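You operate a simulated robot arm through the tools that you are given. There is no shell and no other tool. Be economical: measure what you need, move in short steps, check, and stop when the job is done.

You are at the controls of a simulated robot arm. One attempt, no reset.

TASK
Fetch the square grey box from the right half of the blue bench and set it on the lower shelf of the store cabinet. Put two of the corner pads from the middle shelf of the store cabinet on the upper shelf of the store cabinet. Put the bag from the upper shelf of the store cabinet on the middle shelf of the store cabinet. Fetch the blue block and set it on the round white pad. Put the box that says "50" from the right half of the blue bench on the right half of the shelf under the blue bench and the box that says "57" on the lower shelf of the store cabinet. Put one of the glass blocks from the bench top by the spinner on the top of the white shaker. Stack the 29 blue pack from the bench top by the spinner on top of the 26 blue pack. Take the black peg on the bench top by the spinner and put it away on the mat beside the round plate. Press the orange channel button three times. Do these in any order. Set down upright: glass block.

It is judged by the outcome, as a careful person would: the job done as asked, and still so three seconds after it is handed in. It fails if anything else is knocked over, pushed out of place, dropped, spilled or broken.

THE ROBOT
A 6-joint arm with a two-finger parallel gripper on a trunk, on a base that drives. Base frame: it is fixed to the floor where the robot stands at the start and does not move with it; the origin is under the middle of the robot, x ahead of it, y to its left, z up; the surface under the hand at the start is at about z = 0.76. Readings come in m, degrees, newtons and seconds.
With the tool pointing down near the work surface it reaches from about 0.34 to 0.86 m from the robot's upright axis, wherever it stands. Its first joint turns from -115.0 to 115.0 degrees. Places, roughly: bag (13x10x3 cm) [0.7, -1.6, 1.2]; black peg (4x4x7 cm) [-3.5, 3.4, 0.8]; blue block (4x8x4 cm) [0.4, -0.1, 0.8]; blue pack [-3, 3.5, 0.75]; box [0.5, 0, 0.75]; corner pad (5x5x4 cm) [0.6, -0.9, 0.8]; glass block (4x4x8 cm) [-2.8, 3.2, 0.8]; lower shelf of the store cabinet [0.7, -1.3, 0.3]; mat beside the round plate [-6.2, 1.5, 0.8]; middle shelf of the store cabinet [0.7, -1.3, 0.7]; orange channel button [-8.6, 6.5, 0.9]; right half of the shelf under the blue bench [0.6, 0.1, 0.2]; round white pad (8x8x2 cm) [0.4, 0.4, 0.8]; square grey box (10x10x7 cm) [0.7, 0.1, 0.8]; top of the white shaker (45x25 cm) [-1.76, 7.3, 0.86]; upper shelf of the store cabinet [0.7, -1.3, 1.1]. Payload 3.43 kg.
The TCP is the grasp point between the finger pads, 0.034 m short of the fingertips. In the tool frame z runs along the fingers and y along their closing line. The gripper opens to 0.128 m. The fingers are 0.024 m wide and 0.012 m thick; the gripper's body (0.048 by 0.13 m) begins 0.096 m behind the TCP.
Orientation is told as [roll, pitch, yaw] about the base's x, y, z axes, in that order, counted from this pose: with the fingers straight down and closing along the base's y, the tool's x points along the base's -x, its y along +y and its z along -z.

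THE INTERFACE
- The arm moves only by the tool play_rows. Its argument "increments" is a list of rows, each a list of 3 entries, a list of its own where there are three numbers: the shift along the tool's x, y, z in units of 400 mm (1.0 is 400 mm), then the turn, a rotation vector about the tool's x, y, z in units of 120 degrees (1.0 is 120 degrees), then the finger opening in m, from 0 to 0.128. In form: [[[dx, dy, dz], [ax, ay, az], fingers], ...]. A call has 1 to 12 rows; each row is the pose to reach, as a shift and turn from the pose commanded when the call began, along the tool's axes at that moment. A call with a number of a shift or a turn outside -1 to 1 is refused whole. Each row takes 0.2 s and may step no farther than 0.05 m and 8.6 degrees from the row before; otherwise, or with a gripper value out of range, the whole call is refused. Where a pose cannot be reached the arm comes as near as it can. A force on the tool above 40 N (or 10 N above the force at the start of the call, whichever is more), or a blocked arm, ends the call early, and 0.2 s more pass. Each finger travels about 0.108 m/s and halts on what it meets, pressing with about 20 N; the grip force reading is that of the motor and also rises with nothing between the fingers. The clock runs only during rows and for 0.2 s after the last one: add rows that repeat a pose to give the fingers time. The reply holds the time, the measured pose of the TCP, the force on the tool along the base axes, the opening and the grip force, in the units named above and with some noise, with the torque about the TCP (base axes, N m) and any sound that the robot's microphone picked up, and new pictures: "show" is both (left out), scene, wrist or none.
- Cameras (640 x 400 px; columns grow to the right, rows downward): "scene" is now at [0.0025, 0.1598, 1.4193]; the picture's right is [-0.39, -0.92, 0.00], its down [-0.55, 0.23, -0.80] and it looks along [0.74, -0.31, -0.59] (base axes); focal length 214 px, centre (320, 200). "wrist" rides on the gripper at [0.076, -0.011, -0.16] in the tool frame; the picture's right is [0.15, 0.99, 0.00], its down [-0.88, 0.13, -0.46] and it looks along [-0.45, 0.07, 0.89] (tool axes); focal length 234 px, centre (320, 200). There is no depth. A picture from a camera that has moved, and an enlarged one, comes with that camera's place and axes in the base frame and with its lens. The place of the scene camera against the robot may be out by one fixed shift of up to 0.018 m in any direction.
- slide_trunk(by): slides the trunk up (or, below 0, down) by that many m; the arm and the scene camera ride with it, the base frame stays. It gives what a move gives, with no picture.
- base_move(legs): drives the robot by 1 to 6 legs, each [ahead, turn to the left] in m and degrees, along the robot's own axes; the way and the turn of a leg run together, so that a leg with both is an arc; at most 1.5 m and 180 degrees a leg. The arm and the cameras ride along, it lands a little off, and it stops where it bumps. It gives what a move gives, and a new picture of the scene camera.
- pan_tilt(pan, tilt): turns the head with the scene camera to pan (to the left, within 103 degrees either way) and tilt (down, from -29 to 69), counted from straight ahead of the robot. It gives what a move gives, and a new picture of the scene camera.
- inspect(camera, box): a new picture of the part [left, top, right, bottom] of that camera's present view, enlarged. The clock stands still meanwhile.
- close_job(): hands the job in; it is judged then, once.

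Work in short steps. Places have to be worked out from the pictures, the camera data and where the tool is seen: move nearer, look again, correct. Check each grasp and each placing, and mend what went wrong. You have 535 turns and 360 pictures in all, those below and enlarged ones among them. Open the gripper and draw the arm clear of the work before you hand the job in, unless the task says otherwise; then end with one line.

The tools are called after "Request:" as a command line: name --argument value ..., lists and objects as JSON in quotes. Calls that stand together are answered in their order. play_rows: Moves the arm, as the interface text tells. Its arguments: {"type":"object","properties":{"increments":{"type":"array","items":{"type":"array"}},"show":{"type":"string","enum":["both","scene","wrist","none"]}},"required":["increments"]} The other tools are called the same way: slide_trunk (by) slides the trunk up or down; base_move (legs) drives the base; pan_tilt (pan, tilt) turns the head that bears the scene camera; inspect (camera, box) takes an enlarged picture of a part of a camera's view; close_job () hands the job in.

At the start:

```text
clock: 0.0
eef_pos: [0.4209, -0.2287, 1.3459]
ee_rot: [-0.1, 0.0, 0.0]
contact_force: [0.4, 0.0, -0.2]
torque: [-0.01, 0.02, 0.02]
width: 0.1279
gripper_force: 0.1
trunk travel left (down, up): [-0.675, 0.115]
robot x, y, heading: [-0.0, 0.0013, -0.3]
head pan, tilt: [-22.8, 36.5]
```

scene: 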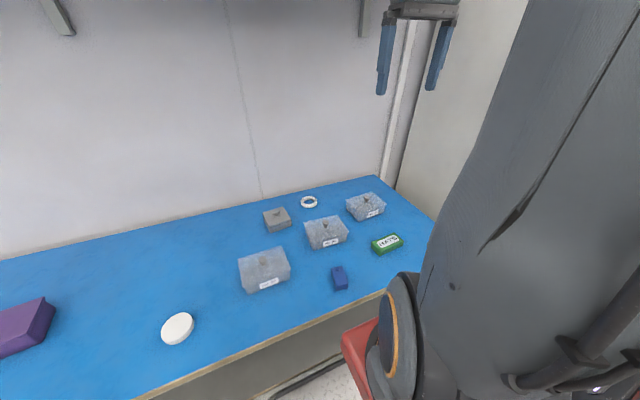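
wrist: 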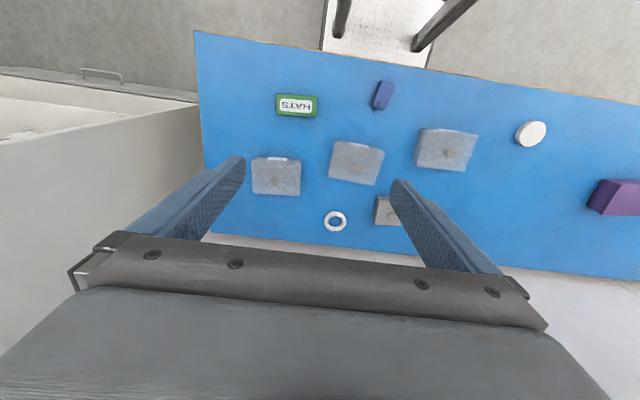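

I look closer at the boxes on the bench to read their labels.

Request:
inspect --camera "scene" --box '[220, 170, 420, 310]'

Request:
pan_tilt --pan -70 --tilt 30

```text
2.86 times, centred on (320, 240) of scene
camera zoom: at [0.0025, 0.1598, 1.4193], right [-0.39, -0.92, 0.0], down [-0.55, 0.23, -0.8], along [0.74, -0.31, -0.59], focal length 613 px, centre (320, 86)
```

zoom: 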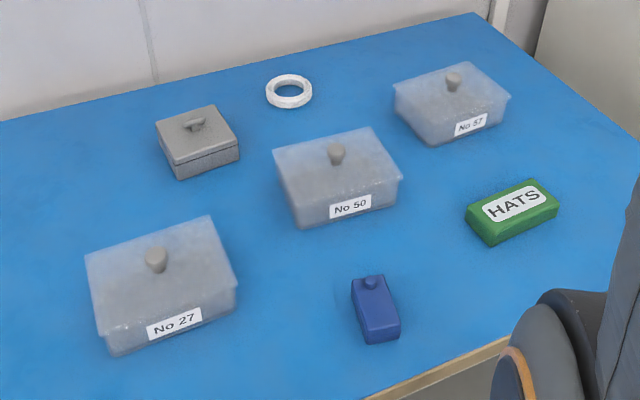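

```text
clock: 1.1
eef_pos: [0.4218, -0.2296, 1.3445]
ee_rot: [-0.2, -0.1, 0.0]
contact_force: [0.2, 0.3, 0.1]
torque: [-0.01, 0.0, -0.06]
width: 0.1282
gripper_force: 0.0
trunk travel left (down, up): [-0.675, 0.115]
robot x, y, heading: [0.0024, -0.0021, -0.0]
head pan, tilt: [-70.0, 30.0]
camera scene: at [-0.0469, 0.1087, 1.4293], right [-0.94, -0.34, 0.0], down [-0.17, 0.47, -0.87], along [0.3, -0.81, -0.5], focal length 214 px, centre (320, 200)
```

scene: 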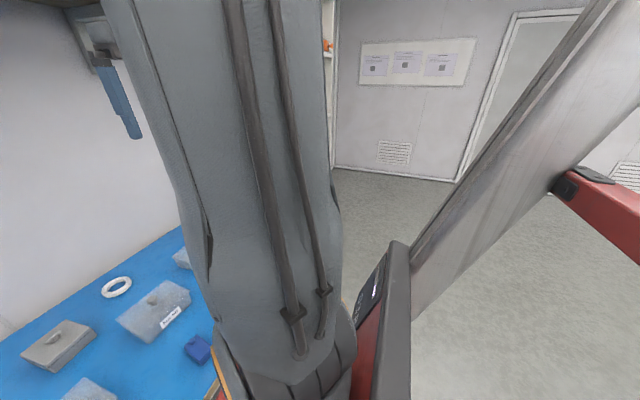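

Boxes are "27", "50", "57" plus the grey box. I return the head to the bench and lower the trunk part way so the hand comes near the blue block.

Request:
slide_trunk --by -0.3

Request:
pan_tilt --pan 0 --tilt 45

```text
clock: 4.2
eef_pos: [0.4216, -0.2296, 1.0459]
ee_rot: [-0.2, -0.1, -0.1]
contact_force: [0.1, -0.3, 0.0]
torque: [0.02, 0.01, 0.0]
width: 0.128
gripper_force: 0.0
trunk travel left (down, up): [-0.375, 0.415]
robot x, y, heading: [0.0005, 0.0033, -0.1]
head pan, tilt: [-70.0, 30.0]
```

```text
clock: 5.6
eef_pos: [0.4208, -0.2302, 1.0445]
ee_rot: [-0.3, 0.0, -0.1]
contact_force: [0.3, 0.6, -0.4]
torque: [-0.01, -0.04, -0.01]
width: 0.1278
gripper_force: 0.0
trunk travel left (down, up): [-0.375, 0.415]
robot x, y, heading: [0.0017, -0.0016, -0.1]
head pan, tilt: [0.0, 45.0]
camera scene: at [0.087, 0.1936, 1.1067], right [0.0, -1.0, 0.0], down [-0.71, 0.0, -0.71], along [0.71, 0.0, -0.71], focal length 214 px, centre (320, 200)
```

scene: 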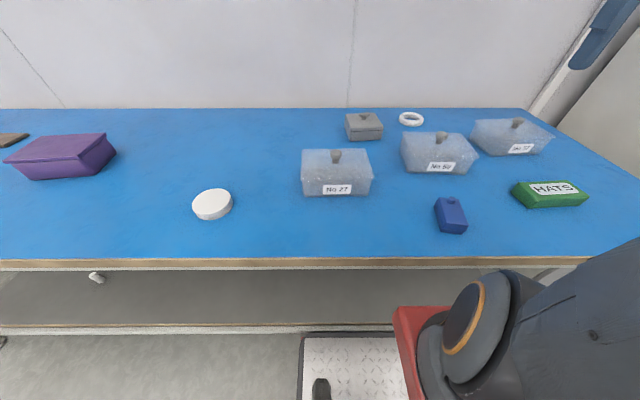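

The bench is seen well. I move the hand above the blue block (about [0.36, -0.06]) and look with the wrist camera.

Request:
play_rows --increments '[[[0.03, 0.1, 0], [0, 0, 0], 0.128], [[0.06, 0.2, 0], [0, 0, 0], 0.128], [[0.09, 0.3, 0], [0, 0, 0], 0.128], [[0.12, 0.4, 0.03], [0, 0, 0], 0.128], [[0.125, 0.42, 0.12], [0, 0, 0], 0.128], [[0.125, 0.42, 0.2], [0, 0, 0], 0.128]]' --show "both"

```text
clock: 7.0
eef_pos: [0.4317, -0.0772, 0.9557]
ee_rot: [-0.2, 0.1, -0.1]
contact_force: [1.0, 0.1, -0.6]
torque: [0.02, 0.02, -0.02]
width: 0.1282
gripper_force: 0.1
out of reach, approached as far as the arm can: row 2, 3, 4, 5, 6
trunk travel left (down, up): [-0.375, 0.415]
robot x, y, heading: [-0.0023, -0.0, -0.1]
head pan, tilt: [0.0, 45.0]
camera scene: at [0.0869, 0.1937, 1.1067], right [0.0, -1.0, 0.0], down [-0.71, 0.0, -0.71], along [0.71, 0.0, -0.71], focal length 214 px, centre (320, 200)
camera wrist: at [0.3558, -0.0885, 1.1154], right [-0.15, 0.99, 0.0], down [0.88, 0.13, 0.45], along [0.45, 0.07, -0.89], focal length 234 px, centre (320, 200)
```

scene: 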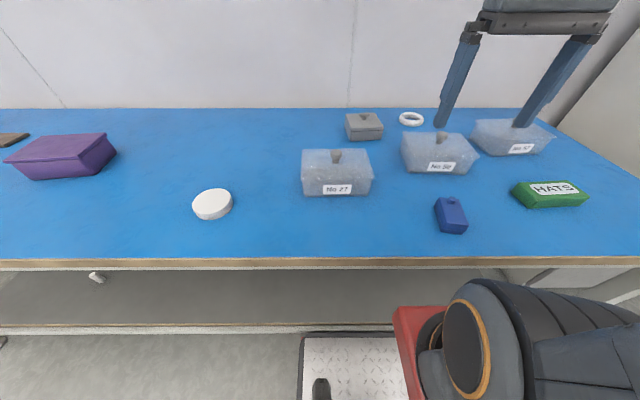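
wrist: 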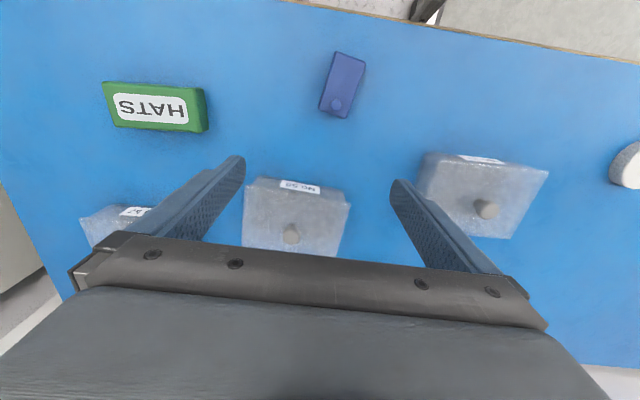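

The block lies too near to the axis (min reach). I back the base 0.15 m and look again.

Request:
base_move --legs '[[-0.15, 0]]'

```text
clock: 8.3
eef_pos: [0.2831, -0.0768, 0.9554]
ee_rot: [-0.1, 0.0, 0.1]
contact_force: [-0.6, 0.0, 0.3]
torque: [0.0, 0.02, 0.01]
width: 0.1277
gripper_force: 0.1
trunk travel left (down, up): [-0.375, 0.415]
robot x, y, heading: [-0.1483, -0.0024, -0.3]
head pan, tilt: [0.0, 45.0]
camera scene: at [-0.0622, 0.1937, 1.1067], right [0.0, -1.0, 0.0], down [-0.71, 0.0, -0.71], along [0.71, 0.0, -0.71], focal length 214 px, centre (320, 200)
```

scene: 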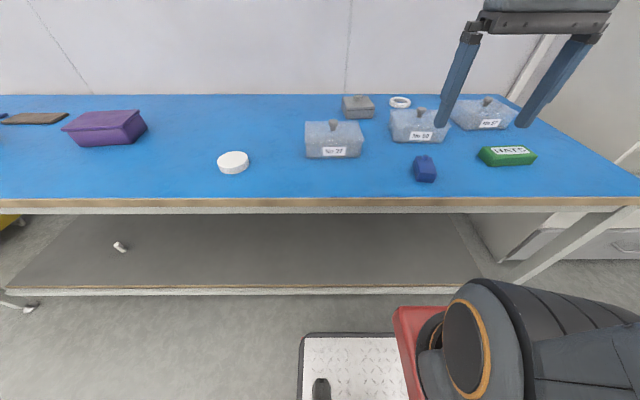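

I move over the block at z≈0.88 with a small yaw, and look.

Request:
play_rows --increments '[[[-0.1, 0.03, 0.05], [0, 0, 0.03], 0.128], [[-0.1825, 0.045, 0.1], [0, 0, 0.058], 0.128], [[-0.1825, 0.045, 0.18], [0, 0, 0.058], 0.1]]' --show "wrist"

```text
clock: 9.1
eef_pos: [0.3557, -0.059, 0.8834]
ee_rot: [-0.1, 0.1, -7.0]
contact_force: [-0.8, -0.2, 0.5]
torque: [-0.02, -0.02, -0.01]
width: 0.1001
gripper_force: 0.0
trunk travel left (down, up): [-0.375, 0.415]
robot x, y, heading: [-0.151, -0.0016, -0.1]
head pan, tilt: [0.0, 45.0]
camera wrist: at [0.2787, -0.061, 1.0431], right [-0.03, 1.0, 0.0], down [0.89, 0.02, 0.45], along [0.45, 0.01, -0.89], focal length 234 px, centre (320, 200)
```

wrist: 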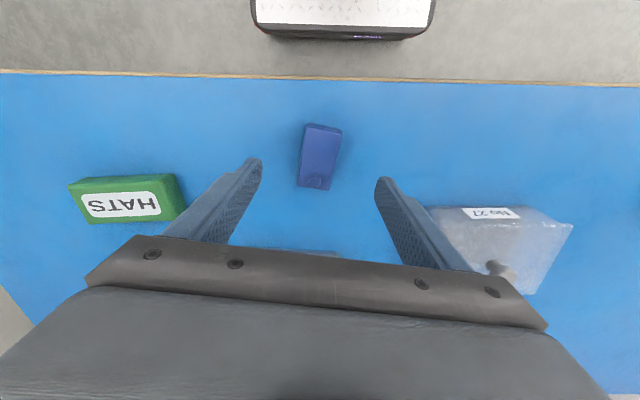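

The block sits centred, about [0.354, -0.061]. I descend to TCP z≈0.802 and close.

Request:
play_rows --increments '[[[0, -0.005, 0.1], [0, 0, 0.005], 0.09], [[0, -0.005, 0.2], [0, 0, 0.005], 0.09], [[0, -0.005, 0.203], [0, 0, 0.005], 0.05], [[0, -0.005, 0.203], [0, 0, 0.005], 0.0], [[0, -0.005, 0.203], [0, 0, 0.005], 0.0]]' --show "wrist"

```text
clock: 10.3
eef_pos: [0.3544, -0.0618, 0.8023]
ee_rot: [-0.1, 0.1, -7.5]
contact_force: [-0.2, 1.0, 0.4]
torque: [0.01, 0.02, -0.01]
width: 0.0398
gripper_force: 19.6
trunk travel left (down, up): [-0.375, 0.415]
robot x, y, heading: [-0.1489, 0.0005, 0.1]
head pan, tilt: [0.0, 45.0]
camera wrist: at [0.2785, -0.0625, 0.9615], right [-0.02, 1.0, 0.0], down [0.89, 0.01, 0.45], along [0.45, 0.01, -0.89], focal length 234 px, centre (320, 200)
```

wrist: 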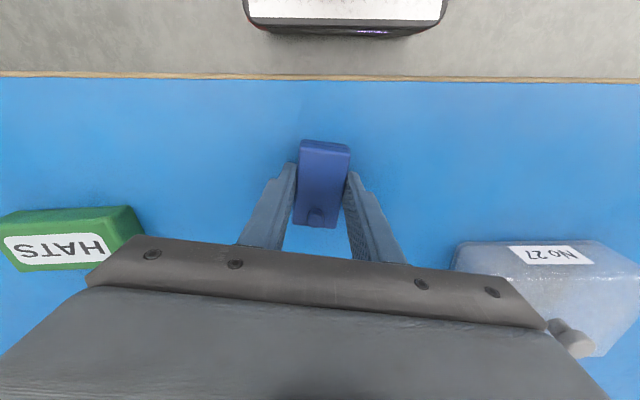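

Gripped at 0.0398 m. I lift to z≈0.95 and carry towards the white pad.

Request:
play_rows --increments '[[[0, 0, -0.12], [0, 0, 0], 0.0], [[0, 0, -0.24], [0, 0, 0], 0.0], [[0, 0.05, -0.35], [0, 0, 0], 0.0], [[0.005, 0.17, -0.36], [0, 0, 0], 0.0], [[0.01, 0.29, -0.36], [0, 0, 0], 0.0], [[0.02, 0.41, -0.36], [0, 0, 0], 0.0], [[0.03, 0.53, -0.36], [0, 0, 0], 0.0], [[0.03, 0.65, -0.36], [0, 0, 0], 0.0], [[0.04, 0.77, -0.36], [0, 0, 0], 0.0], [[0.045, 0.89, -0.36], [0, 0, 0], 0.0], [[0.05, 1.0, -0.36], [0, 0, 0], 0.0]]' --show "both"

```text
clock: 12.7
eef_pos: [0.3867, 0.3403, 0.9464]
ee_rot: [0.0, 0.1, -7.5]
contact_force: [1.3, 0.0, 0.2]
torque: [0.08, 0.03, 0.03]
width: 0.0397
gripper_force: 19.6
trunk travel left (down, up): [-0.375, 0.415]
robot x, y, heading: [-0.1491, -0.0029, -0.2]
head pan, tilt: [0.0, 45.0]
camera scene: at [-0.0623, 0.1935, 1.1067], right [0.0, -1.0, 0.0], down [-0.71, 0.0, -0.71], along [0.71, 0.0, -0.71], focal length 214 px, centre (320, 200)
camera wrist: at [0.3102, 0.3375, 1.1063], right [-0.02, 1.0, 0.0], down [0.89, 0.01, 0.45], along [0.45, 0.01, -0.89], focal length 234 px, centre (320, 200)
```

scene: 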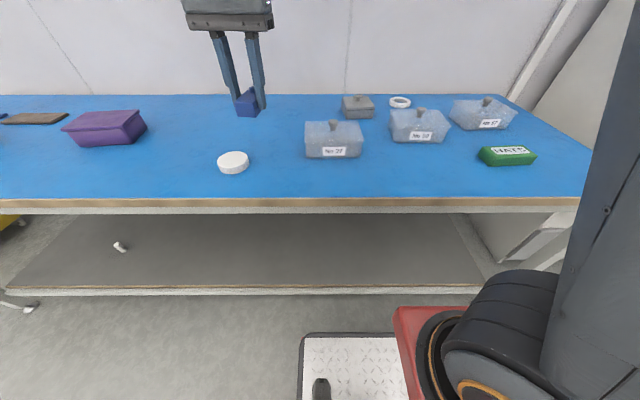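
wrist: 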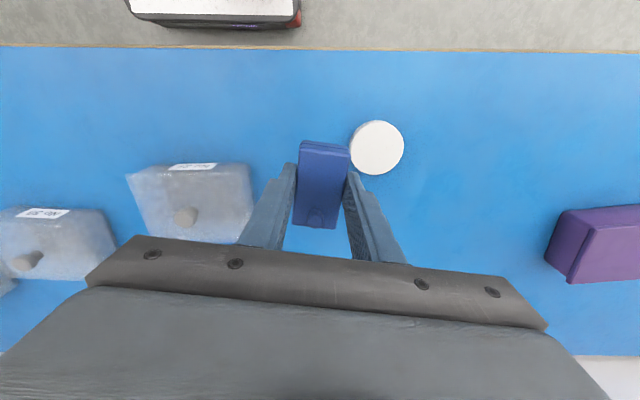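

Pad centre ≈ [0.390, 0.420], top ≈ 0.78. I move over it and lower.

Request:
play_rows --increments '[[[0.005, 0.1, 0], [0, 0, 0], 0.0], [[0.0115, 0.2, 0], [0, 0, 0], 0.0], [[0.0115, 0.2, 0.12], [0, 0, 0], 0.0], [[0.0115, 0.2, 0.22], [0, 0, 0], 0.0], [[0.0115, 0.2, 0.27], [0, 0, 0], 0.0]]' --show "both"

```text
clock: 13.9
eef_pos: [0.3936, 0.419, 0.8387]
ee_rot: [-0.1, 0.1, -7.6]
contact_force: [-0.1, 0.3, -1.1]
torque: [0.0, 0.01, -0.01]
width: 0.0396
gripper_force: 20.1
trunk travel left (down, up): [-0.375, 0.415]
robot x, y, heading: [-0.1515, -0.0023, 0.1]
head pan, tilt: [0.0, 45.0]
camera scene: at [-0.0623, 0.1938, 1.1067], right [0.0, -1.0, 0.0], down [-0.71, 0.0, -0.71], along [0.71, 0.0, -0.71], focal length 214 px, centre (320, 200)
camera wrist: at [0.3171, 0.4171, 0.9981], right [-0.02, 1.0, 0.0], down [0.89, 0.01, 0.45], along [0.45, 0.01, -0.89], focal length 234 px, centre (320, 200)
```

scene: 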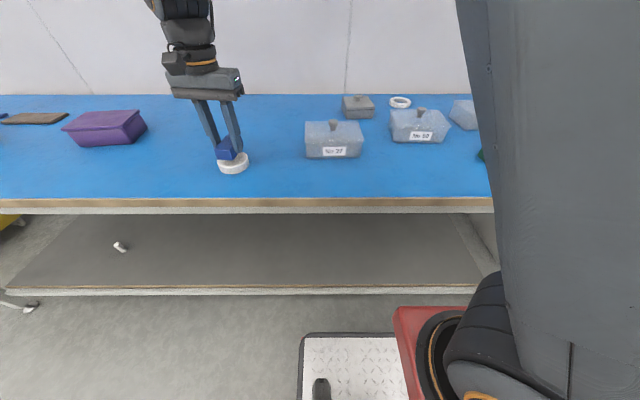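
wrist: 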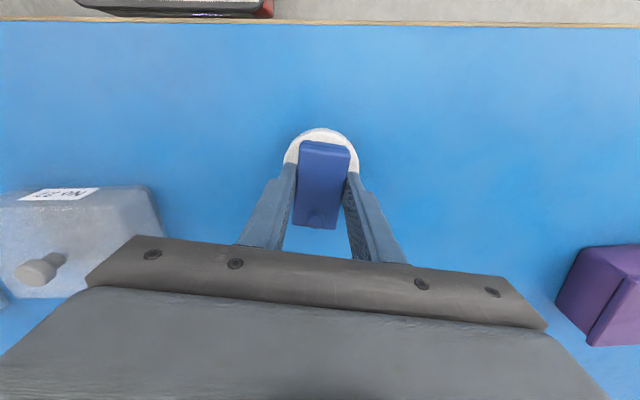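

Well centred over the pad. I lower the last bit until contact.

Request:
play_rows --increments '[[[-0.008, 0, 0.02], [0, 0, 0], 0.0], [[-0.008, 0, 0.035], [0, 0, 0], 0.0], [[-0.008, 0, 0.042], [0, 0, 0], 0.0]]' --show "none"

```text
clock: 14.7
eef_pos: [0.3968, 0.4173, 0.8219]
ee_rot: [0.0, 0.0, -7.6]
contact_force: [-1.0, -0.4, 1.0]
torque: [-0.02, 0.04, 0.0]
width: 0.0396
gripper_force: 19.8
trunk travel left (down, up): [-0.375, 0.415]
robot x, y, heading: [-0.1475, 0.0019, 0.1]
head pan, tilt: [0.0, 45.0]
```

No clear contact yet; I go a few mm further.

Request:
play_rows --increments '[[[0, 0, 0.005], [0, 0, 0], 0.0], [[0, 0, 0.01], [0, 0, 0], 0.0]]' --show "none"

```text
clock: 15.3
eef_pos: [0.3954, 0.4185, 0.8187]
ee_rot: [0.0, 0.1, -7.4]
contact_force: [0.3, -0.6, 17.0]
torque: [-0.08, 0.01, 0.01]
width: 0.0395
gripper_force: 19.9
trunk travel left (down, up): [-0.375, 0.415]
robot x, y, heading: [-0.1485, -0.0024, 0.1]
head pan, tilt: [0.0, 45.0]
```

Contact (17 N). I release and lift straight up.

Request:
play_rows --increments '[[[0, 0, -0.005], [0, 0, 0], 0.0], [[0, 0, -0.005], [0, 0, 0], 0.07], [[0, 0, -0.005], [0, 0, 0], 0.08], [[0, 0, -0.1], [0, 0, 0], 0.08], [[0, 0, -0.22], [0, 0, 0], 0.09], [[0, 0, -0.34], [0, 0, 0], 0.1]]' --show "wrist"

```text
clock: 16.7
eef_pos: [0.3982, 0.4176, 0.9535]
ee_rot: [-0.1, 0.2, -7.5]
contact_force: [0.6, 0.0, -0.9]
torque: [-0.02, 0.03, -0.02]
width: 0.0999
gripper_force: 0.0
trunk travel left (down, up): [-0.375, 0.415]
robot x, y, heading: [-0.1462, 0.0014, -0.1]
head pan, tilt: [0.0, 45.0]
camera wrist: at [0.3209, 0.4159, 1.1139], right [-0.02, 1.0, 0.0], down [0.89, 0.01, 0.45], along [0.45, 0.01, -0.89], focal length 234 px, centre (320, 200)
```

wrist: 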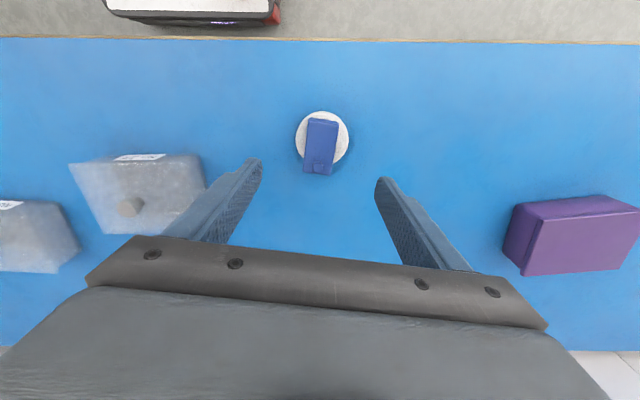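

The blue block rests on the pad. Next, the "50" box: I move over to it at a higher z to measure it.

Request:
play_rows --increments '[[[0, -0.1, -0.06], [0, 0, -0.01], 0.128], [[-0.01, -0.2, -0.1], [0, 0, -0.02], 0.128], [[-0.03, -0.32, -0.1], [0, 0, -0.03], 0.128], [[-0.05, -0.44, -0.1], [0, 0, -0.05], 0.128], [[-0.07, -0.56, -0.1], [0, 0, -0.0625], 0.128], [[-0.09, -0.68, -0.1], [0, 0, -0.0625], 0.128], [[-0.11, -0.8, -0.1], [0, 0, -0.0625], 0.128], [[-0.121, -0.917, -0.1], [0, 0, -0.0625], 0.128]]' --show "none"

Request:
play_rows --increments '[[[-0.03, -0.1, 0], [0, 0, 0], 0.128], [[-0.06, -0.2, 0], [0, 0, 0], 0.128], [[-0.09, -0.3, 0], [0, 0, 0], 0.128], [[-0.12, -0.35, 0], [0, 0, 0], 0.128]]' --show "both"

```text
clock: 18.5
eef_pos: [0.3973, 0.047, 0.9927]
ee_rot: [0.0, 0.1, 0.0]
contact_force: [0.6, -0.1, 0.4]
torque: [-0.04, -0.01, 0.03]
width: 0.1279
gripper_force: 0.1
trunk travel left (down, up): [-0.375, 0.415]
robot x, y, heading: [-0.1497, 0.0019, 0.0]
head pan, tilt: [0.0, 45.0]
```

```text
clock: 19.5
eef_pos: [0.4453, -0.0907, 0.9928]
ee_rot: [-0.2, 0.1, 0.1]
contact_force: [0.2, -0.9, 0.3]
torque: [-0.02, -0.03, 0.03]
width: 0.1279
gripper_force: 0.0
trunk travel left (down, up): [-0.375, 0.415]
robot x, y, heading: [-0.1473, -0.0006, 0.0]
head pan, tilt: [0.0, 45.0]
camera scene: at [-0.0624, 0.1938, 1.1067], right [0.0, -1.0, 0.0], down [-0.71, 0.0, -0.71], along [0.71, 0.0, -0.71], focal length 214 px, centre (320, 200)
camera wrist: at [0.3689, -0.1036, 1.1522], right [-0.15, 0.99, 0.0], down [0.88, 0.13, 0.45], along [0.45, 0.07, -0.89], focal length 234 px, centre (320, 200)
```

scene: 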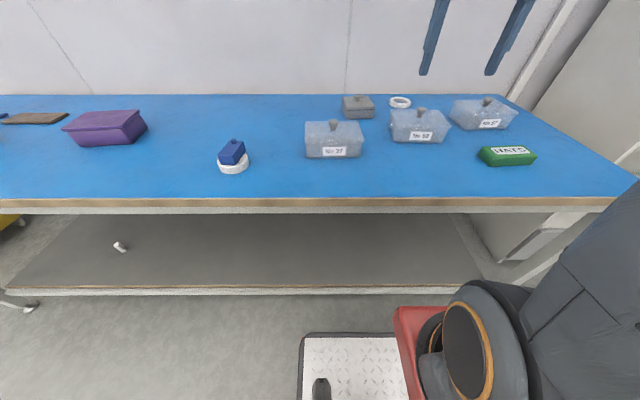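
wrist: 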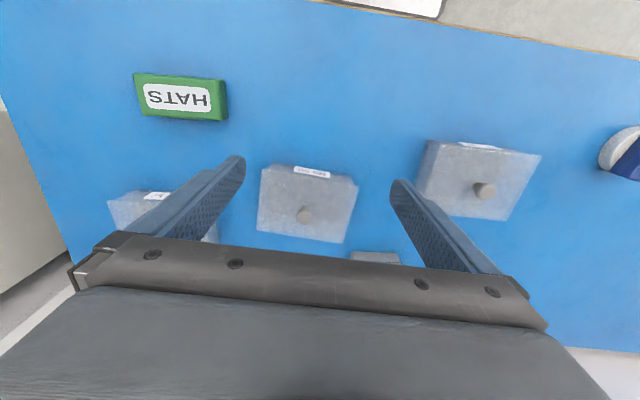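

I zoom on the "50" box for precise corners.

Request:
inspect --camera "wrist" --box '[230, 140, 390, 260]'

Request:
inspect --camera "scene" --box '[300, 85, 530, 170]'

```text
3.33 times, centred on (310, 200) of wrist
camera zoom: at [0.3689, -0.1036, 1.1522], right [-0.15, 0.99, 0.0], down [0.88, 0.13, 0.45], along [0.45, 0.07, -0.89], focal length 781 px, centre (353, 200)
```

zoom: 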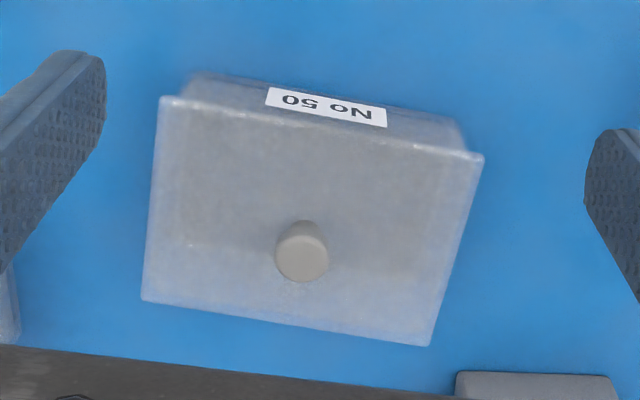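

```text
2.78 times, centred on (415, 128) of scene
camera zoom: at [-0.0624, 0.1938, 1.1067], right [0.0, -1.0, 0.0], down [-0.71, 0.0, -0.71], along [0.71, 0.0, -0.71], focal length 597 px, centre (56, 402)
```

zoom: 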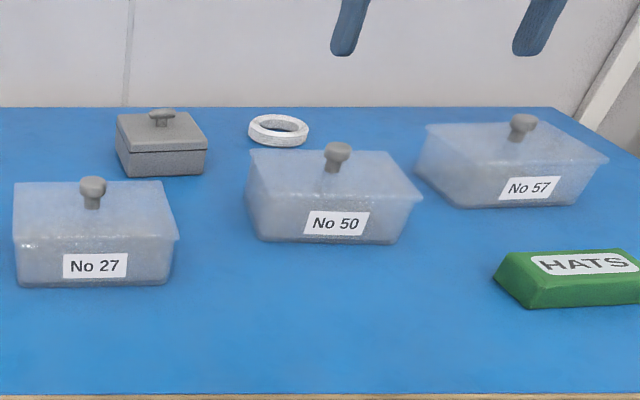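

The lid measures about 0.15 (y) × 0.11 (x), centre ≈ [0.557,-0.098], top ≈0.82, so it must be gripped across x. I turn the hand by -92° over the box, and see whether the arm can do it.

Request:
play_rows --increments '[[[-0.03, 0, 0], [0, 0, 0.07], 0.128], [[-0.06, 0, 0], [0, 0, 0.14], 0.128], [[-0.09, 0, 0], [0, 0, 0.21], 0.128], [[-0.12, 0, 0], [0, 0, 0.28], 0.128], [[-0.15, 0, 0], [0, 0, 0.35], 0.128], [[-0.18, 0, 0], [0, 0, 0.42], 0.128], [[-0.21, 0, 0], [0, 0, 0.49], 0.128], [[-0.24, 0, 0], [0, 0, 0.56], 0.128], [[-0.27, -0.01, 0], [0, 0, 0.63], 0.128], [[-0.28, -0.02, 0], [0, 0, 0.7], 0.128], [[-0.28, -0.02, 0], [0, 0, 0.767], 0.128]]' --show "both"

```text
clock: 21.9
eef_pos: [0.556, -0.1008, 0.9934]
ee_rot: [-0.1, -0.2, -92.3]
contact_force: [-0.5, 0.6, 1.0]
torque: [-0.02, -0.02, 0.04]
width: 0.1282
gripper_force: 0.1
trunk travel left (down, up): [-0.375, 0.415]
robot x, y, heading: [-0.1459, 0.0021, 0.0]
head pan, tilt: [0.0, 45.0]
camera scene: at [-0.0622, 0.1937, 1.1067], right [0.0, -1.0, 0.0], down [-0.71, 0.0, -0.71], along [0.71, 0.0, -0.71], focal length 214 px, centre (320, 200)
camera wrist: at [0.5489, -0.0247, 1.1528], right [0.99, 0.11, 0.0], down [0.1, -0.88, 0.46], along [0.05, -0.45, -0.89], focal length 234 px, centre (320, 200)
```

scene: 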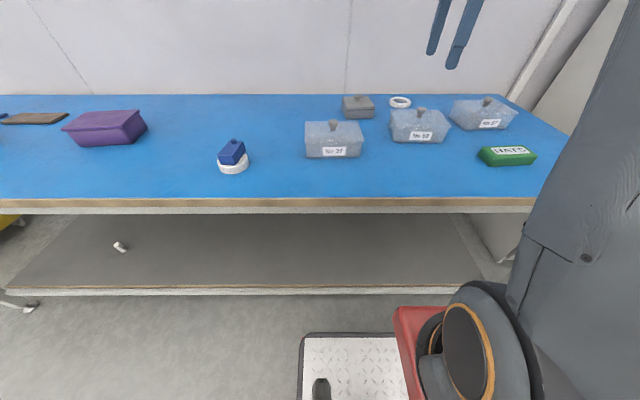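
wrist: 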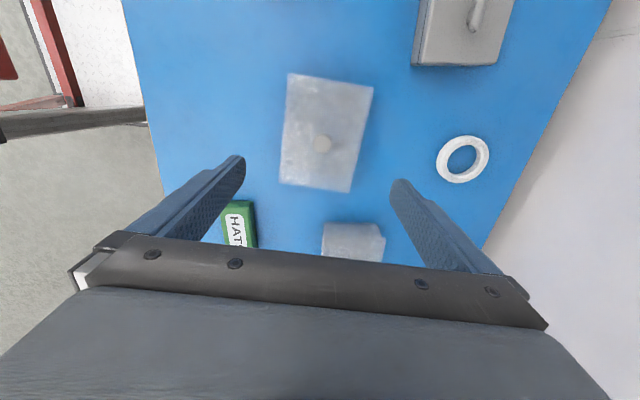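

Box axis agrees (yaw ≈ -2°). Now I test tilting the hand 45° so the fingers point toward -y and down.

Request:
play_rows --increments '[[[0, 0, 0], [0, -0.0625, 0], 0.128], [[0, 0, 0], [0, -0.125, 0], 0.128], [[0, 0, 0], [0, -0.1875, 0], 0.128], [[0, 0, 0], [0, -0.25, 0], 0.128], [[0, 0, 0], [0, -0.3125, 0], 0.128], [[0, 0, 0], [0, -0.375, 0], 0.128]]' --show "both"

```text
clock: 23.3
eef_pos: [0.557, -0.1006, 0.9934]
ee_rot: [-0.1, -45.2, -92.0]
contact_force: [0.6, -0.3, -0.3]
torque: [0.01, 0.02, -0.02]
width: 0.1277
gripper_force: 0.2
trunk travel left (down, up): [-0.375, 0.415]
robot x, y, heading: [-0.1512, -0.0006, 0.1]
head pan, tilt: [0.0, 45.0]
camera scene: at [-0.0623, 0.1936, 1.1067], right [0.0, -1.0, 0.0], down [-0.71, 0.0, -0.71], along [0.71, 0.0, -0.71], focal length 214 px, centre (320, 200)
camera wrist: at [0.5514, 0.066, 1.052], right [0.99, 0.07, -0.11], down [0.12, -0.3, 0.95], along [0.03, -0.95, -0.31], focal length 234 px, centre (320, 200)
```

scene: 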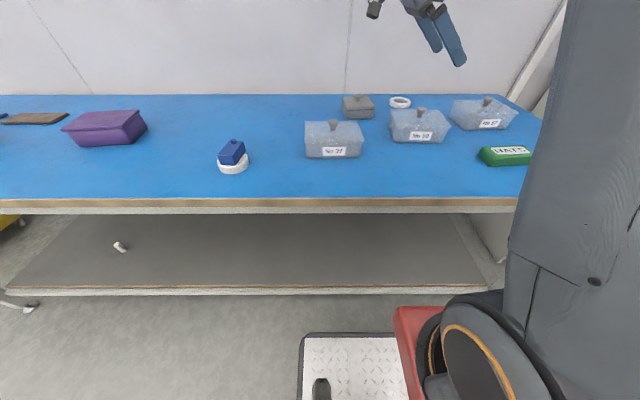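
wrist: 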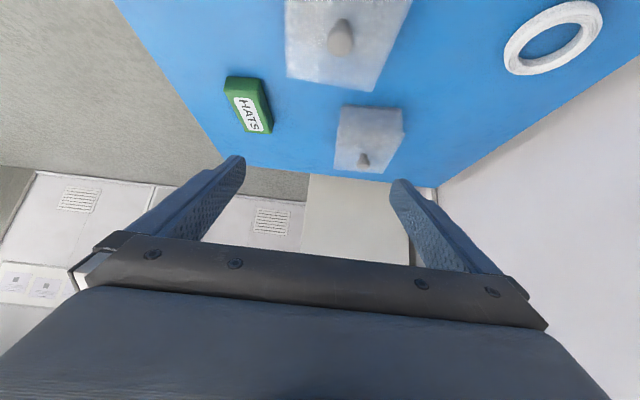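

Tilt works. I come down to z≈0.86 to check finger alignment against the lid.

Request:
play_rows --increments '[[[0.09, 0.002, 0.065], [0, 0, 0], 0.128], [[0.17, 0.002, 0.145], [0, 0, 0], 0.128], [[0.247, 0.002, 0.223], [0, 0, 0], 0.128]]' --show "both"

```text
clock: 24.1
eef_pos: [0.5584, -0.094, 0.8596]
ee_rot: [-0.2, -44.9, -91.9]
contact_force: [-0.3, -0.3, 0.4]
torque: [0.03, -0.01, -0.01]
width: 0.1282
gripper_force: 0.0
trunk travel left (down, up): [-0.375, 0.415]
robot x, y, heading: [-0.1475, -0.0007, 0.2]
head pan, tilt: [0.0, 45.0]
camera scene: at [-0.0624, 0.1937, 1.1067], right [0.0, -1.0, 0.0], down [-0.71, 0.0, -0.71], along [0.71, 0.0, -0.71], focal length 214 px, centre (320, 200)
camera wrist: at [0.5526, 0.0728, 0.9195], right [0.99, 0.07, -0.1], down [0.12, -0.3, 0.94], along [0.03, -0.95, -0.31], focal length 234 px, centre (320, 200)
```

scene: 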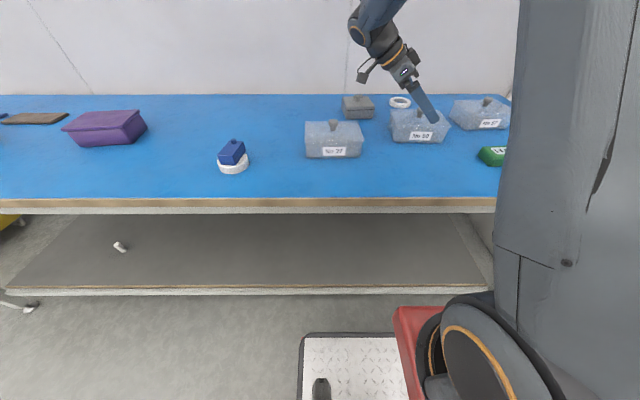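
wrist: 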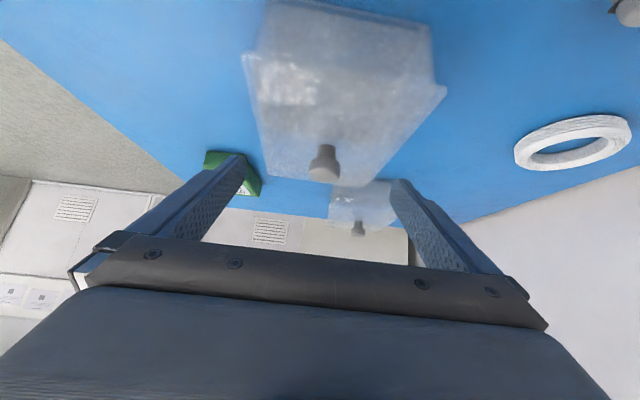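

Aligned. I descend to z≈0.80 and close on the box.

Request:
play_rows --increments '[[[0.055, 0, 0.055], [0, 0, 0], 0.128], [[0.106, 0, 0.106], [0, 0, 0], 0.128], [[0.106, 0, 0.106], [0, 0, 0], 0.09], [[0.106, 0, 0.106], [0, 0, 0], 0.09], [[0.106, 0, 0.106], [0, 0, 0], 0.08]]' --show "both"

```text
clock: 25.3
eef_pos: [0.558, -0.0933, 0.7989]
ee_rot: [-0.2, -45.0, -91.9]
contact_force: [0.4, -0.1, -0.8]
torque: [0.01, -0.03, 0.01]
width: 0.1135
gripper_force: 20.1
trunk travel left (down, up): [-0.375, 0.415]
robot x, y, heading: [-0.1495, 0.0001, -0.0]
head pan, tilt: [0.0, 45.0]
camera scene: at [-0.0621, 0.1937, 1.1067], right [0.0, -1.0, 0.0], down [-0.71, 0.0, -0.71], along [0.71, 0.0, -0.71], focal length 214 px, centre (320, 200)
camera wrist: at [0.5526, 0.0733, 0.8588], right [0.99, 0.07, -0.11], down [0.12, -0.3, 0.94], along [0.03, -0.95, -0.31], focal length 234 px, centre (320, 200)
```

scene: 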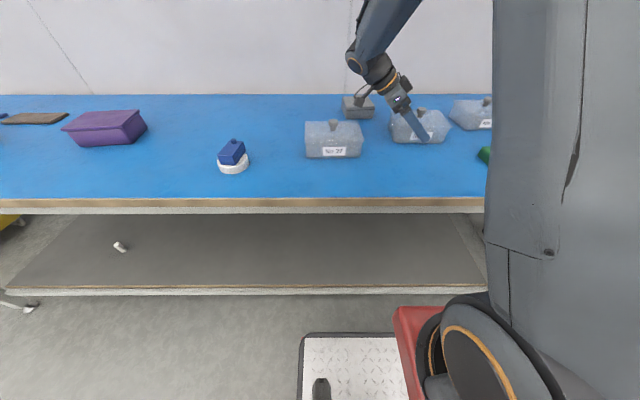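
wrist: 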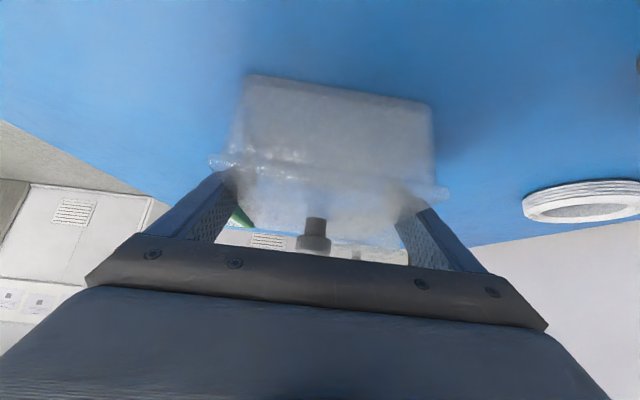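

Gripped at 0.1135 (the rim). I lift a little and check lid and body stay together.

Request:
play_rows --increments '[[[-0.02, 0, -0.02], [0, 0, 0], 0.08], [[-0.06, 0, -0.06], [0, 0, 0], 0.08], [[-0.12, 0, -0.12], [0, 0, 0], 0.08]]' --show "both"

```text
clock: 26.1
eef_pos: [0.558, -0.0944, 0.8674]
ee_rot: [-0.2, -45.1, -91.9]
contact_force: [0.1, 1.0, -2.4]
torque: [-0.01, 0.02, -0.01]
width: 0.1132
gripper_force: 20.7
trunk travel left (down, up): [-0.375, 0.415]
robot x, y, heading: [-0.1551, -0.0042, -0.1]
head pan, tilt: [0.0, 45.0]
camera scene: at [-0.0619, 0.1937, 1.1066], right [0.0, -1.0, 0.0], down [-0.71, 0.0, -0.71], along [0.71, 0.0, -0.71], focal length 214 px, centre (320, 200)
camera wrist: at [0.5528, 0.0725, 0.9275], right [0.99, 0.07, -0.11], down [0.12, -0.3, 0.94], along [0.03, -0.95, -0.31], focal length 234 px, centre (320, 200)
```

scene: 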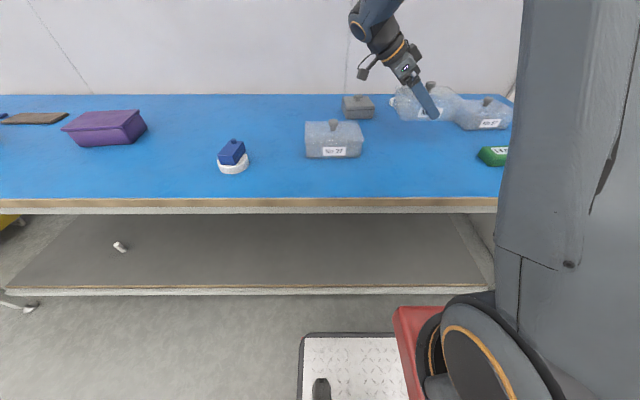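
wrist: 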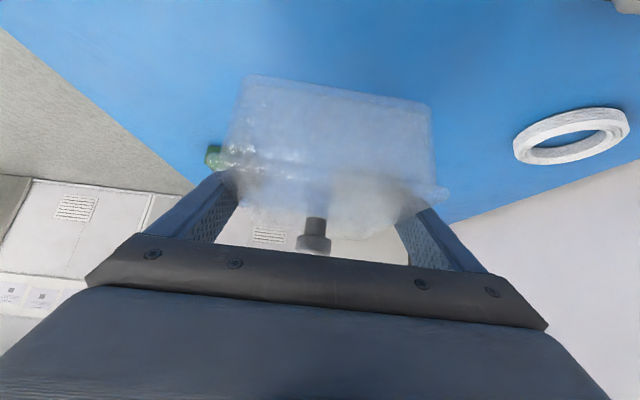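

The whole box lifts as one. I raise it and turn the hand by +92° so the fingers point forward (+x), pulling back slightly.

Request:
play_rows --increments '[[[-0.08, 0, -0.08], [0, 0, 0], 0.08], [[-0.177, 0, -0.177], [-0.03, 0, -0.03], 0.08], [[-0.177, -0.02, -0.177], [-0.08, 0, -0.08], 0.08], [[-0.177, -0.04, -0.177], [-0.13, 0, -0.13], 0.08], [[-0.177, -0.06, -0.177], [-0.18, 0, -0.18], 0.08], [[-0.177, -0.08, -0.177], [-0.23, 0, -0.23], 0.08], [[-0.177, -0.1, -0.177], [-0.28, 0, -0.28], 0.08], [[-0.177, -0.12, -0.177], [-0.33, 0, -0.33], 0.08], [[-0.177, -0.14, -0.177], [-0.38, 0, -0.38], 0.08], [[-0.177, -0.16, -0.177], [-0.43, 0, -0.43], 0.08], [[-0.177, -0.18, -0.177], [-0.48, 0, -0.48], 0.08], [[-0.177, -0.2, -0.177], [-0.53, 0, -0.53], 0.08]]' --show "scene"

```text
refused: row 2 steps farther than a row can; nothing moved
```

The step was too big; I shorten it.

Request:
play_rows --increments '[[[-0.08, 0, -0.08], [0, 0, 0], 0.08], [[-0.16, 0, -0.16], [-0.03, 0, -0.03], 0.08], [[-0.177, -0.02, -0.177], [-0.08, 0, -0.08], 0.08], [[-0.177, -0.04, -0.177], [-0.13, 0, -0.13], 0.08], [[-0.177, -0.06, -0.177], [-0.18, 0, -0.18], 0.08], [[-0.177, -0.08, -0.177], [-0.23, 0, -0.23], 0.08], [[-0.177, -0.1, -0.177], [-0.28, 0, -0.28], 0.08], [[-0.177, -0.12, -0.177], [-0.33, 0, -0.33], 0.08], [[-0.177, -0.14, -0.177], [-0.38, 0, -0.38], 0.08], [[-0.177, -0.16, -0.177], [-0.43, 0, -0.43], 0.08], [[-0.177, -0.18, -0.177], [-0.48, 0, -0.48], 0.08], [[-0.177, -0.2, -0.177], [-0.53, 0, -0.53], 0.08]]' --show "scene"

```text
clock: 28.7
eef_pos: [0.4786, -0.0914, 0.9677]
ee_rot: [-0.1, -44.9, -2.2]
contact_force: [0.3, 0.8, -2.0]
torque: [0.0, 0.01, 0.0]
width: 0.1131
gripper_force: 20.4
trunk travel left (down, up): [-0.375, 0.415]
robot x, y, heading: [-0.1519, 0.001, 0.0]
head pan, tilt: [0.0, 45.0]
camera scene: at [-0.0621, 0.1938, 1.1067], right [0.0, -1.0, 0.0], down [-0.71, 0.0, -0.71], along [0.71, 0.0, -0.71], focal length 214 px, centre (320, 200)
```

scene: 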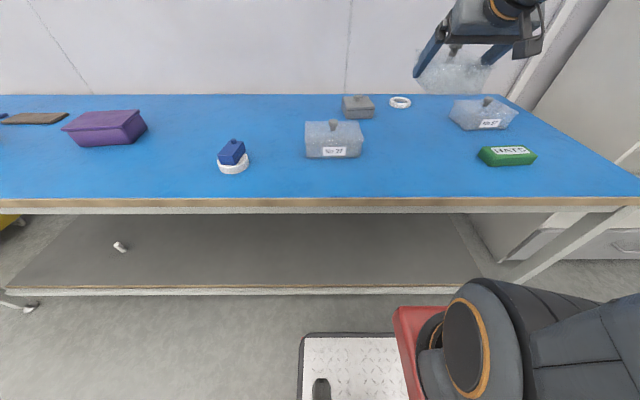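

Now I back away so the box clears the bench edge (x≈0.28), then lower the trunk.

Request:
base_move --legs '[[-0.38, 0]]'

Request:
slide_trunk --by -0.37

Request:
pan_tilt --pan -10 --tilt 25

```text
clock: 31.1
eef_pos: [0.0956, -0.0899, 0.9683]
ee_rot: [0.0, -45.0, -1.9]
contact_force: [0.5, -0.2, -1.2]
torque: [0.04, 0.01, 0.0]
width: 0.1134
gripper_force: 20.1
trunk travel left (down, up): [-0.375, 0.415]
robot x, y, heading: [-0.5296, 0.0012, -0.1]
head pan, tilt: [0.0, 45.0]
camera scene: at [-0.4445, 0.1932, 1.1067], right [0.0, -1.0, 0.0], down [-0.71, 0.0, -0.71], along [0.71, 0.0, -0.71], focal length 214 px, centre (320, 200)
```

scene: 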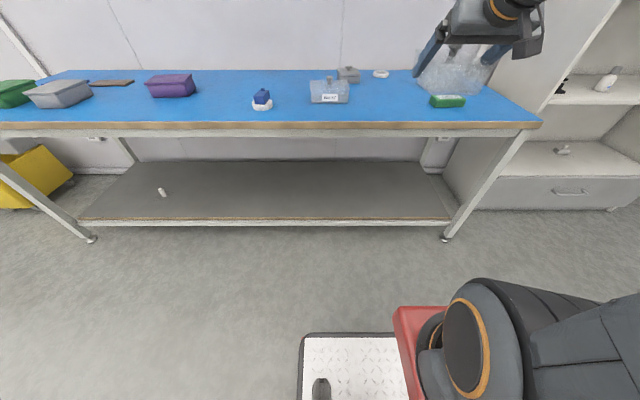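

```text
clock: 34.7
eef_pos: [0.1649, -0.0897, 0.5982]
ee_rot: [0.0, -44.7, -1.8]
contact_force: [-0.7, -0.8, -1.3]
torque: [0.04, 0.05, -0.01]
width: 0.1135
gripper_force: 19.9
trunk travel left (down, up): [-0.005, 0.785]
robot x, y, heading: [-0.5323, -0.0024, 0.0]
head pan, tilt: [0.0, 45.0]
```

```text
clock: 35.5
eef_pos: [0.1647, -0.0898, 0.5981]
ee_rot: [0.1, -44.8, -2.0]
contact_force: [0.1, 0.7, -0.6]
torque: [0.02, 0.01, -0.02]
width: 0.1132
gripper_force: 19.5
trunk travel left (down, up): [-0.005, 0.785]
robot x, y, heading: [-0.5298, 0.0015, 0.2]
head pan, tilt: [-10.0, 25.0]
camera scene: at [-0.3321, 0.1776, 0.7672], right [-0.17, -0.99, 0.0], down [-0.42, 0.07, -0.91], along [0.89, -0.15, -0.42], focal length 214 px, centre (320, 200)
```

scene: 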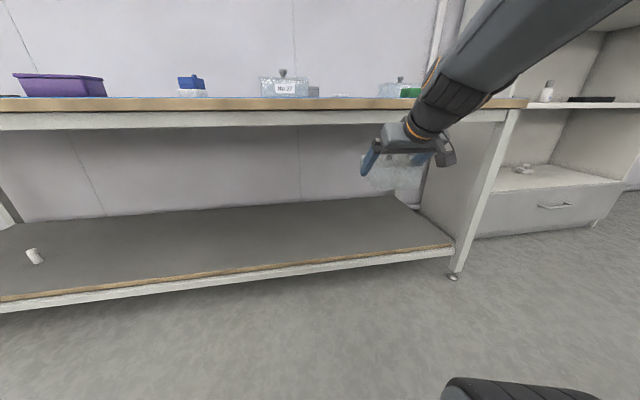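

I lower the arm to z≈0.28 in front of the shelf, watching reach.

Request:
play_rows --increments '[[[0.07, 0, 0.07], [0, 0, 0], 0.08], [[0.14, 0, 0.14], [0, 0, 0], 0.08], [[0.21, 0, 0.21], [0, 0, 0], 0.08], [[0.28, 0, 0.28], [0, 0, 0], 0.08], [[0.35, 0, 0.35], [0, 0, 0], 0.08], [[0.42, 0, 0.42], [0, 0, 0], 0.08], [[0.49, 0, 0.49], [0, 0, 0], 0.08], [[0.55, 0, 0.55], [0, 0, 0], 0.08]]' --show "both"

```text
clock: 37.4
eef_pos: [0.1674, -0.0965, 0.2916]
ee_rot: [0.8, -44.6, -2.4]
contact_force: [-0.2, 0.8, -1.2]
torque: [-0.01, 0.0, 0.01]
width: 0.1133
gripper_force: 20.0
out of reach, approached as far as the arm can: row 7, 8
trunk travel left (down, up): [-0.005, 0.785]
robot x, y, heading: [-0.5326, 0.001, 0.4]
head pan, tilt: [-10.0, 25.0]
camera scene: at [-0.3322, 0.1776, 0.7673], right [-0.17, -0.99, 0.0], down [-0.42, 0.07, -0.91], along [0.89, -0.15, -0.42], focal length 214 px, centre (320, 200)
camera wrist: at [0.0003, -0.1026, 0.3522], right [-0.07, 0.99, -0.09], down [0.31, 0.11, 0.94], along [0.95, 0.04, -0.32], focal length 234 px, centre (320, 200)
```

scene: 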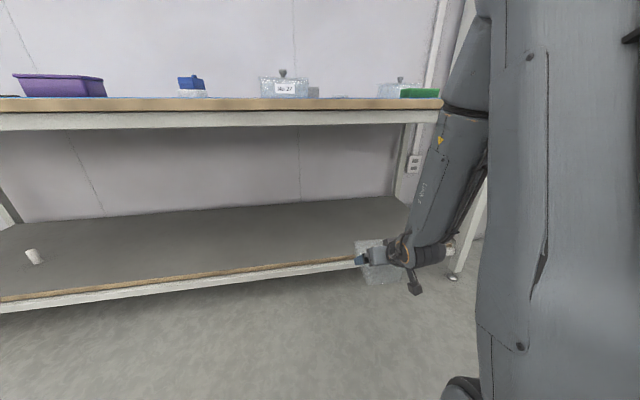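
wrist: 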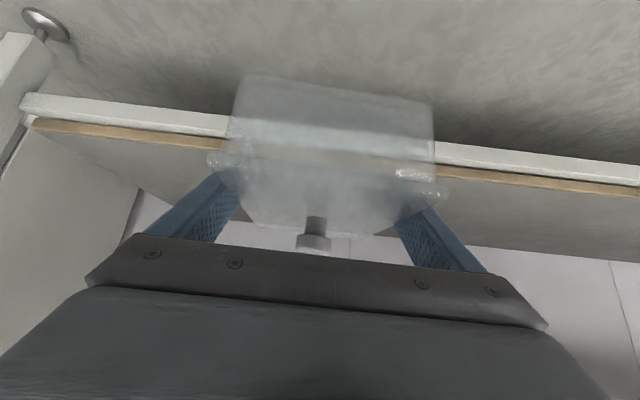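

At the near limit the forearm stands upright; I extend the hand forward so it leans, box bottom still ~6 cm above the shelf.

Request:
play_rows --increments '[[[-0.07, 0, 0.07], [0, 0, 0], 0.08], [[-0.14, 0, 0.14], [0, 0, 0], 0.08], [[-0.21, 0, 0.21], [0, 0, 0], 0.08]]' --show "both"

```text
clock: 38.1
eef_pos: [0.2874, -0.0997, 0.2919]
ee_rot: [0.0, -44.7, -1.8]
contact_force: [0.5, 0.2, -1.4]
torque: [-0.01, 0.03, -0.02]
width: 0.1133
gripper_force: 19.9
trunk travel left (down, up): [-0.005, 0.785]
robot x, y, heading: [-0.5319, 0.0026, 0.2]
head pan, tilt: [-10.0, 25.0]
camera scene: at [-0.3321, 0.1776, 0.7672], right [-0.17, -0.99, 0.0], down [-0.42, 0.07, -0.91], along [0.89, -0.15, -0.42], focal length 214 px, centre (320, 200)
camera wrist: at [0.1203, -0.1054, 0.3528], right [-0.07, 0.99, -0.1], down [0.31, 0.12, 0.94], along [0.95, 0.03, -0.31], focal length 234 px, centre (320, 200)
```

scene: 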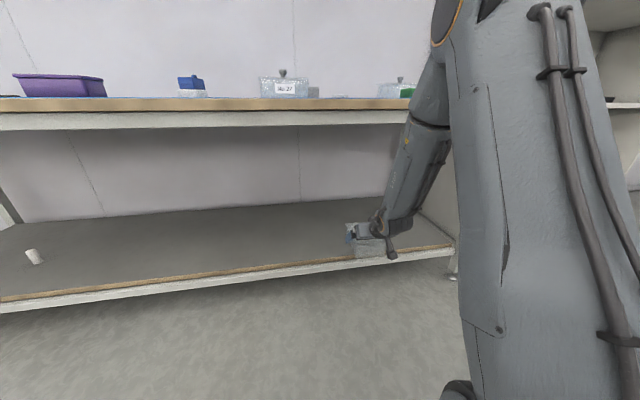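
wrist: 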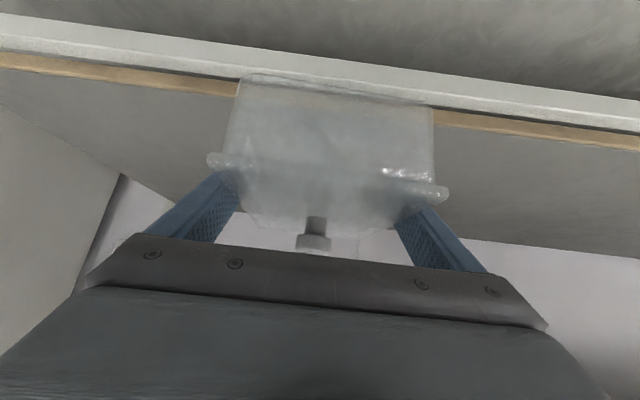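

Box is over the shelf front already. I drive ahead 0.13 m; the forearm should stay clear of the bench edge.

Request:
base_move --legs '[[0.12, 0]]'

```text
clock: 39.4
eef_pos: [0.4076, -0.0987, 0.2921]
ee_rot: [-0.1, -44.8, -2.0]
contact_force: [0.2, -1.3, -1.5]
torque: [0.02, 0.0, 0.0]
width: 0.1134
gripper_force: 20.2
trunk travel left (down, up): [-0.005, 0.785]
robot x, y, heading: [-0.4118, -0.002, 0.1]
head pan, tilt: [-10.0, 25.0]
camera scene: at [-0.2124, 0.1781, 0.7672], right [-0.17, -0.99, 0.0], down [-0.42, 0.07, -0.91], along [0.89, -0.15, -0.42], focal length 214 px, centre (320, 200)
```

scene: 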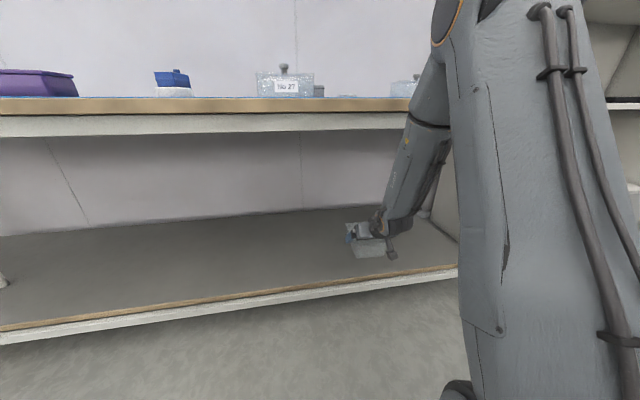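

Now I lower the box toward the shelf.

Request:
play_rows --increments '[[[0.05, 0, 0.05], [0, 0, 0], 0.08], [[0.09, 0, 0.09], [0, 0, 0], 0.08], [[0.1, 0, 0.1], [0, 0, 0], 0.08]]' --show "wrist"

```text
clock: 40.2
eef_pos: [0.4105, -0.0958, 0.2392]
ee_rot: [0.9, -44.6, -2.6]
contact_force: [0.1, 0.1, -0.7]
torque: [-0.01, 0.01, 0.0]
width: 0.1133
gripper_force: 20.2
out of reach, approached as far as the arm can: row 3
trunk travel left (down, up): [-0.005, 0.785]
robot x, y, heading: [-0.412, 0.0006, 0.3]
head pan, tilt: [-10.0, 25.0]
camera wrist: at [0.2432, -0.1024, 0.2997], right [-0.07, 0.99, -0.09], down [0.31, 0.11, 0.94], along [0.95, 0.04, -0.32], focal length 234 px, centre (320, 200)
```

wrist: 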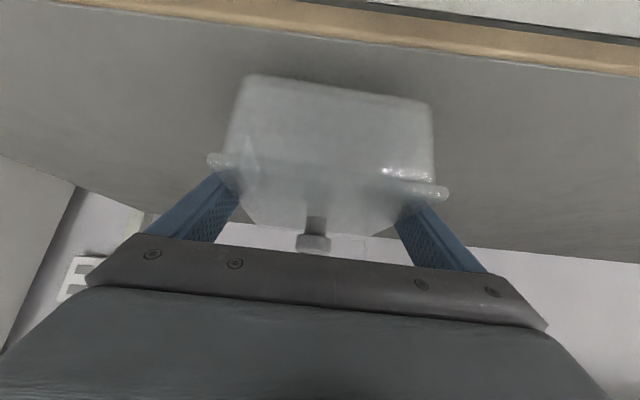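

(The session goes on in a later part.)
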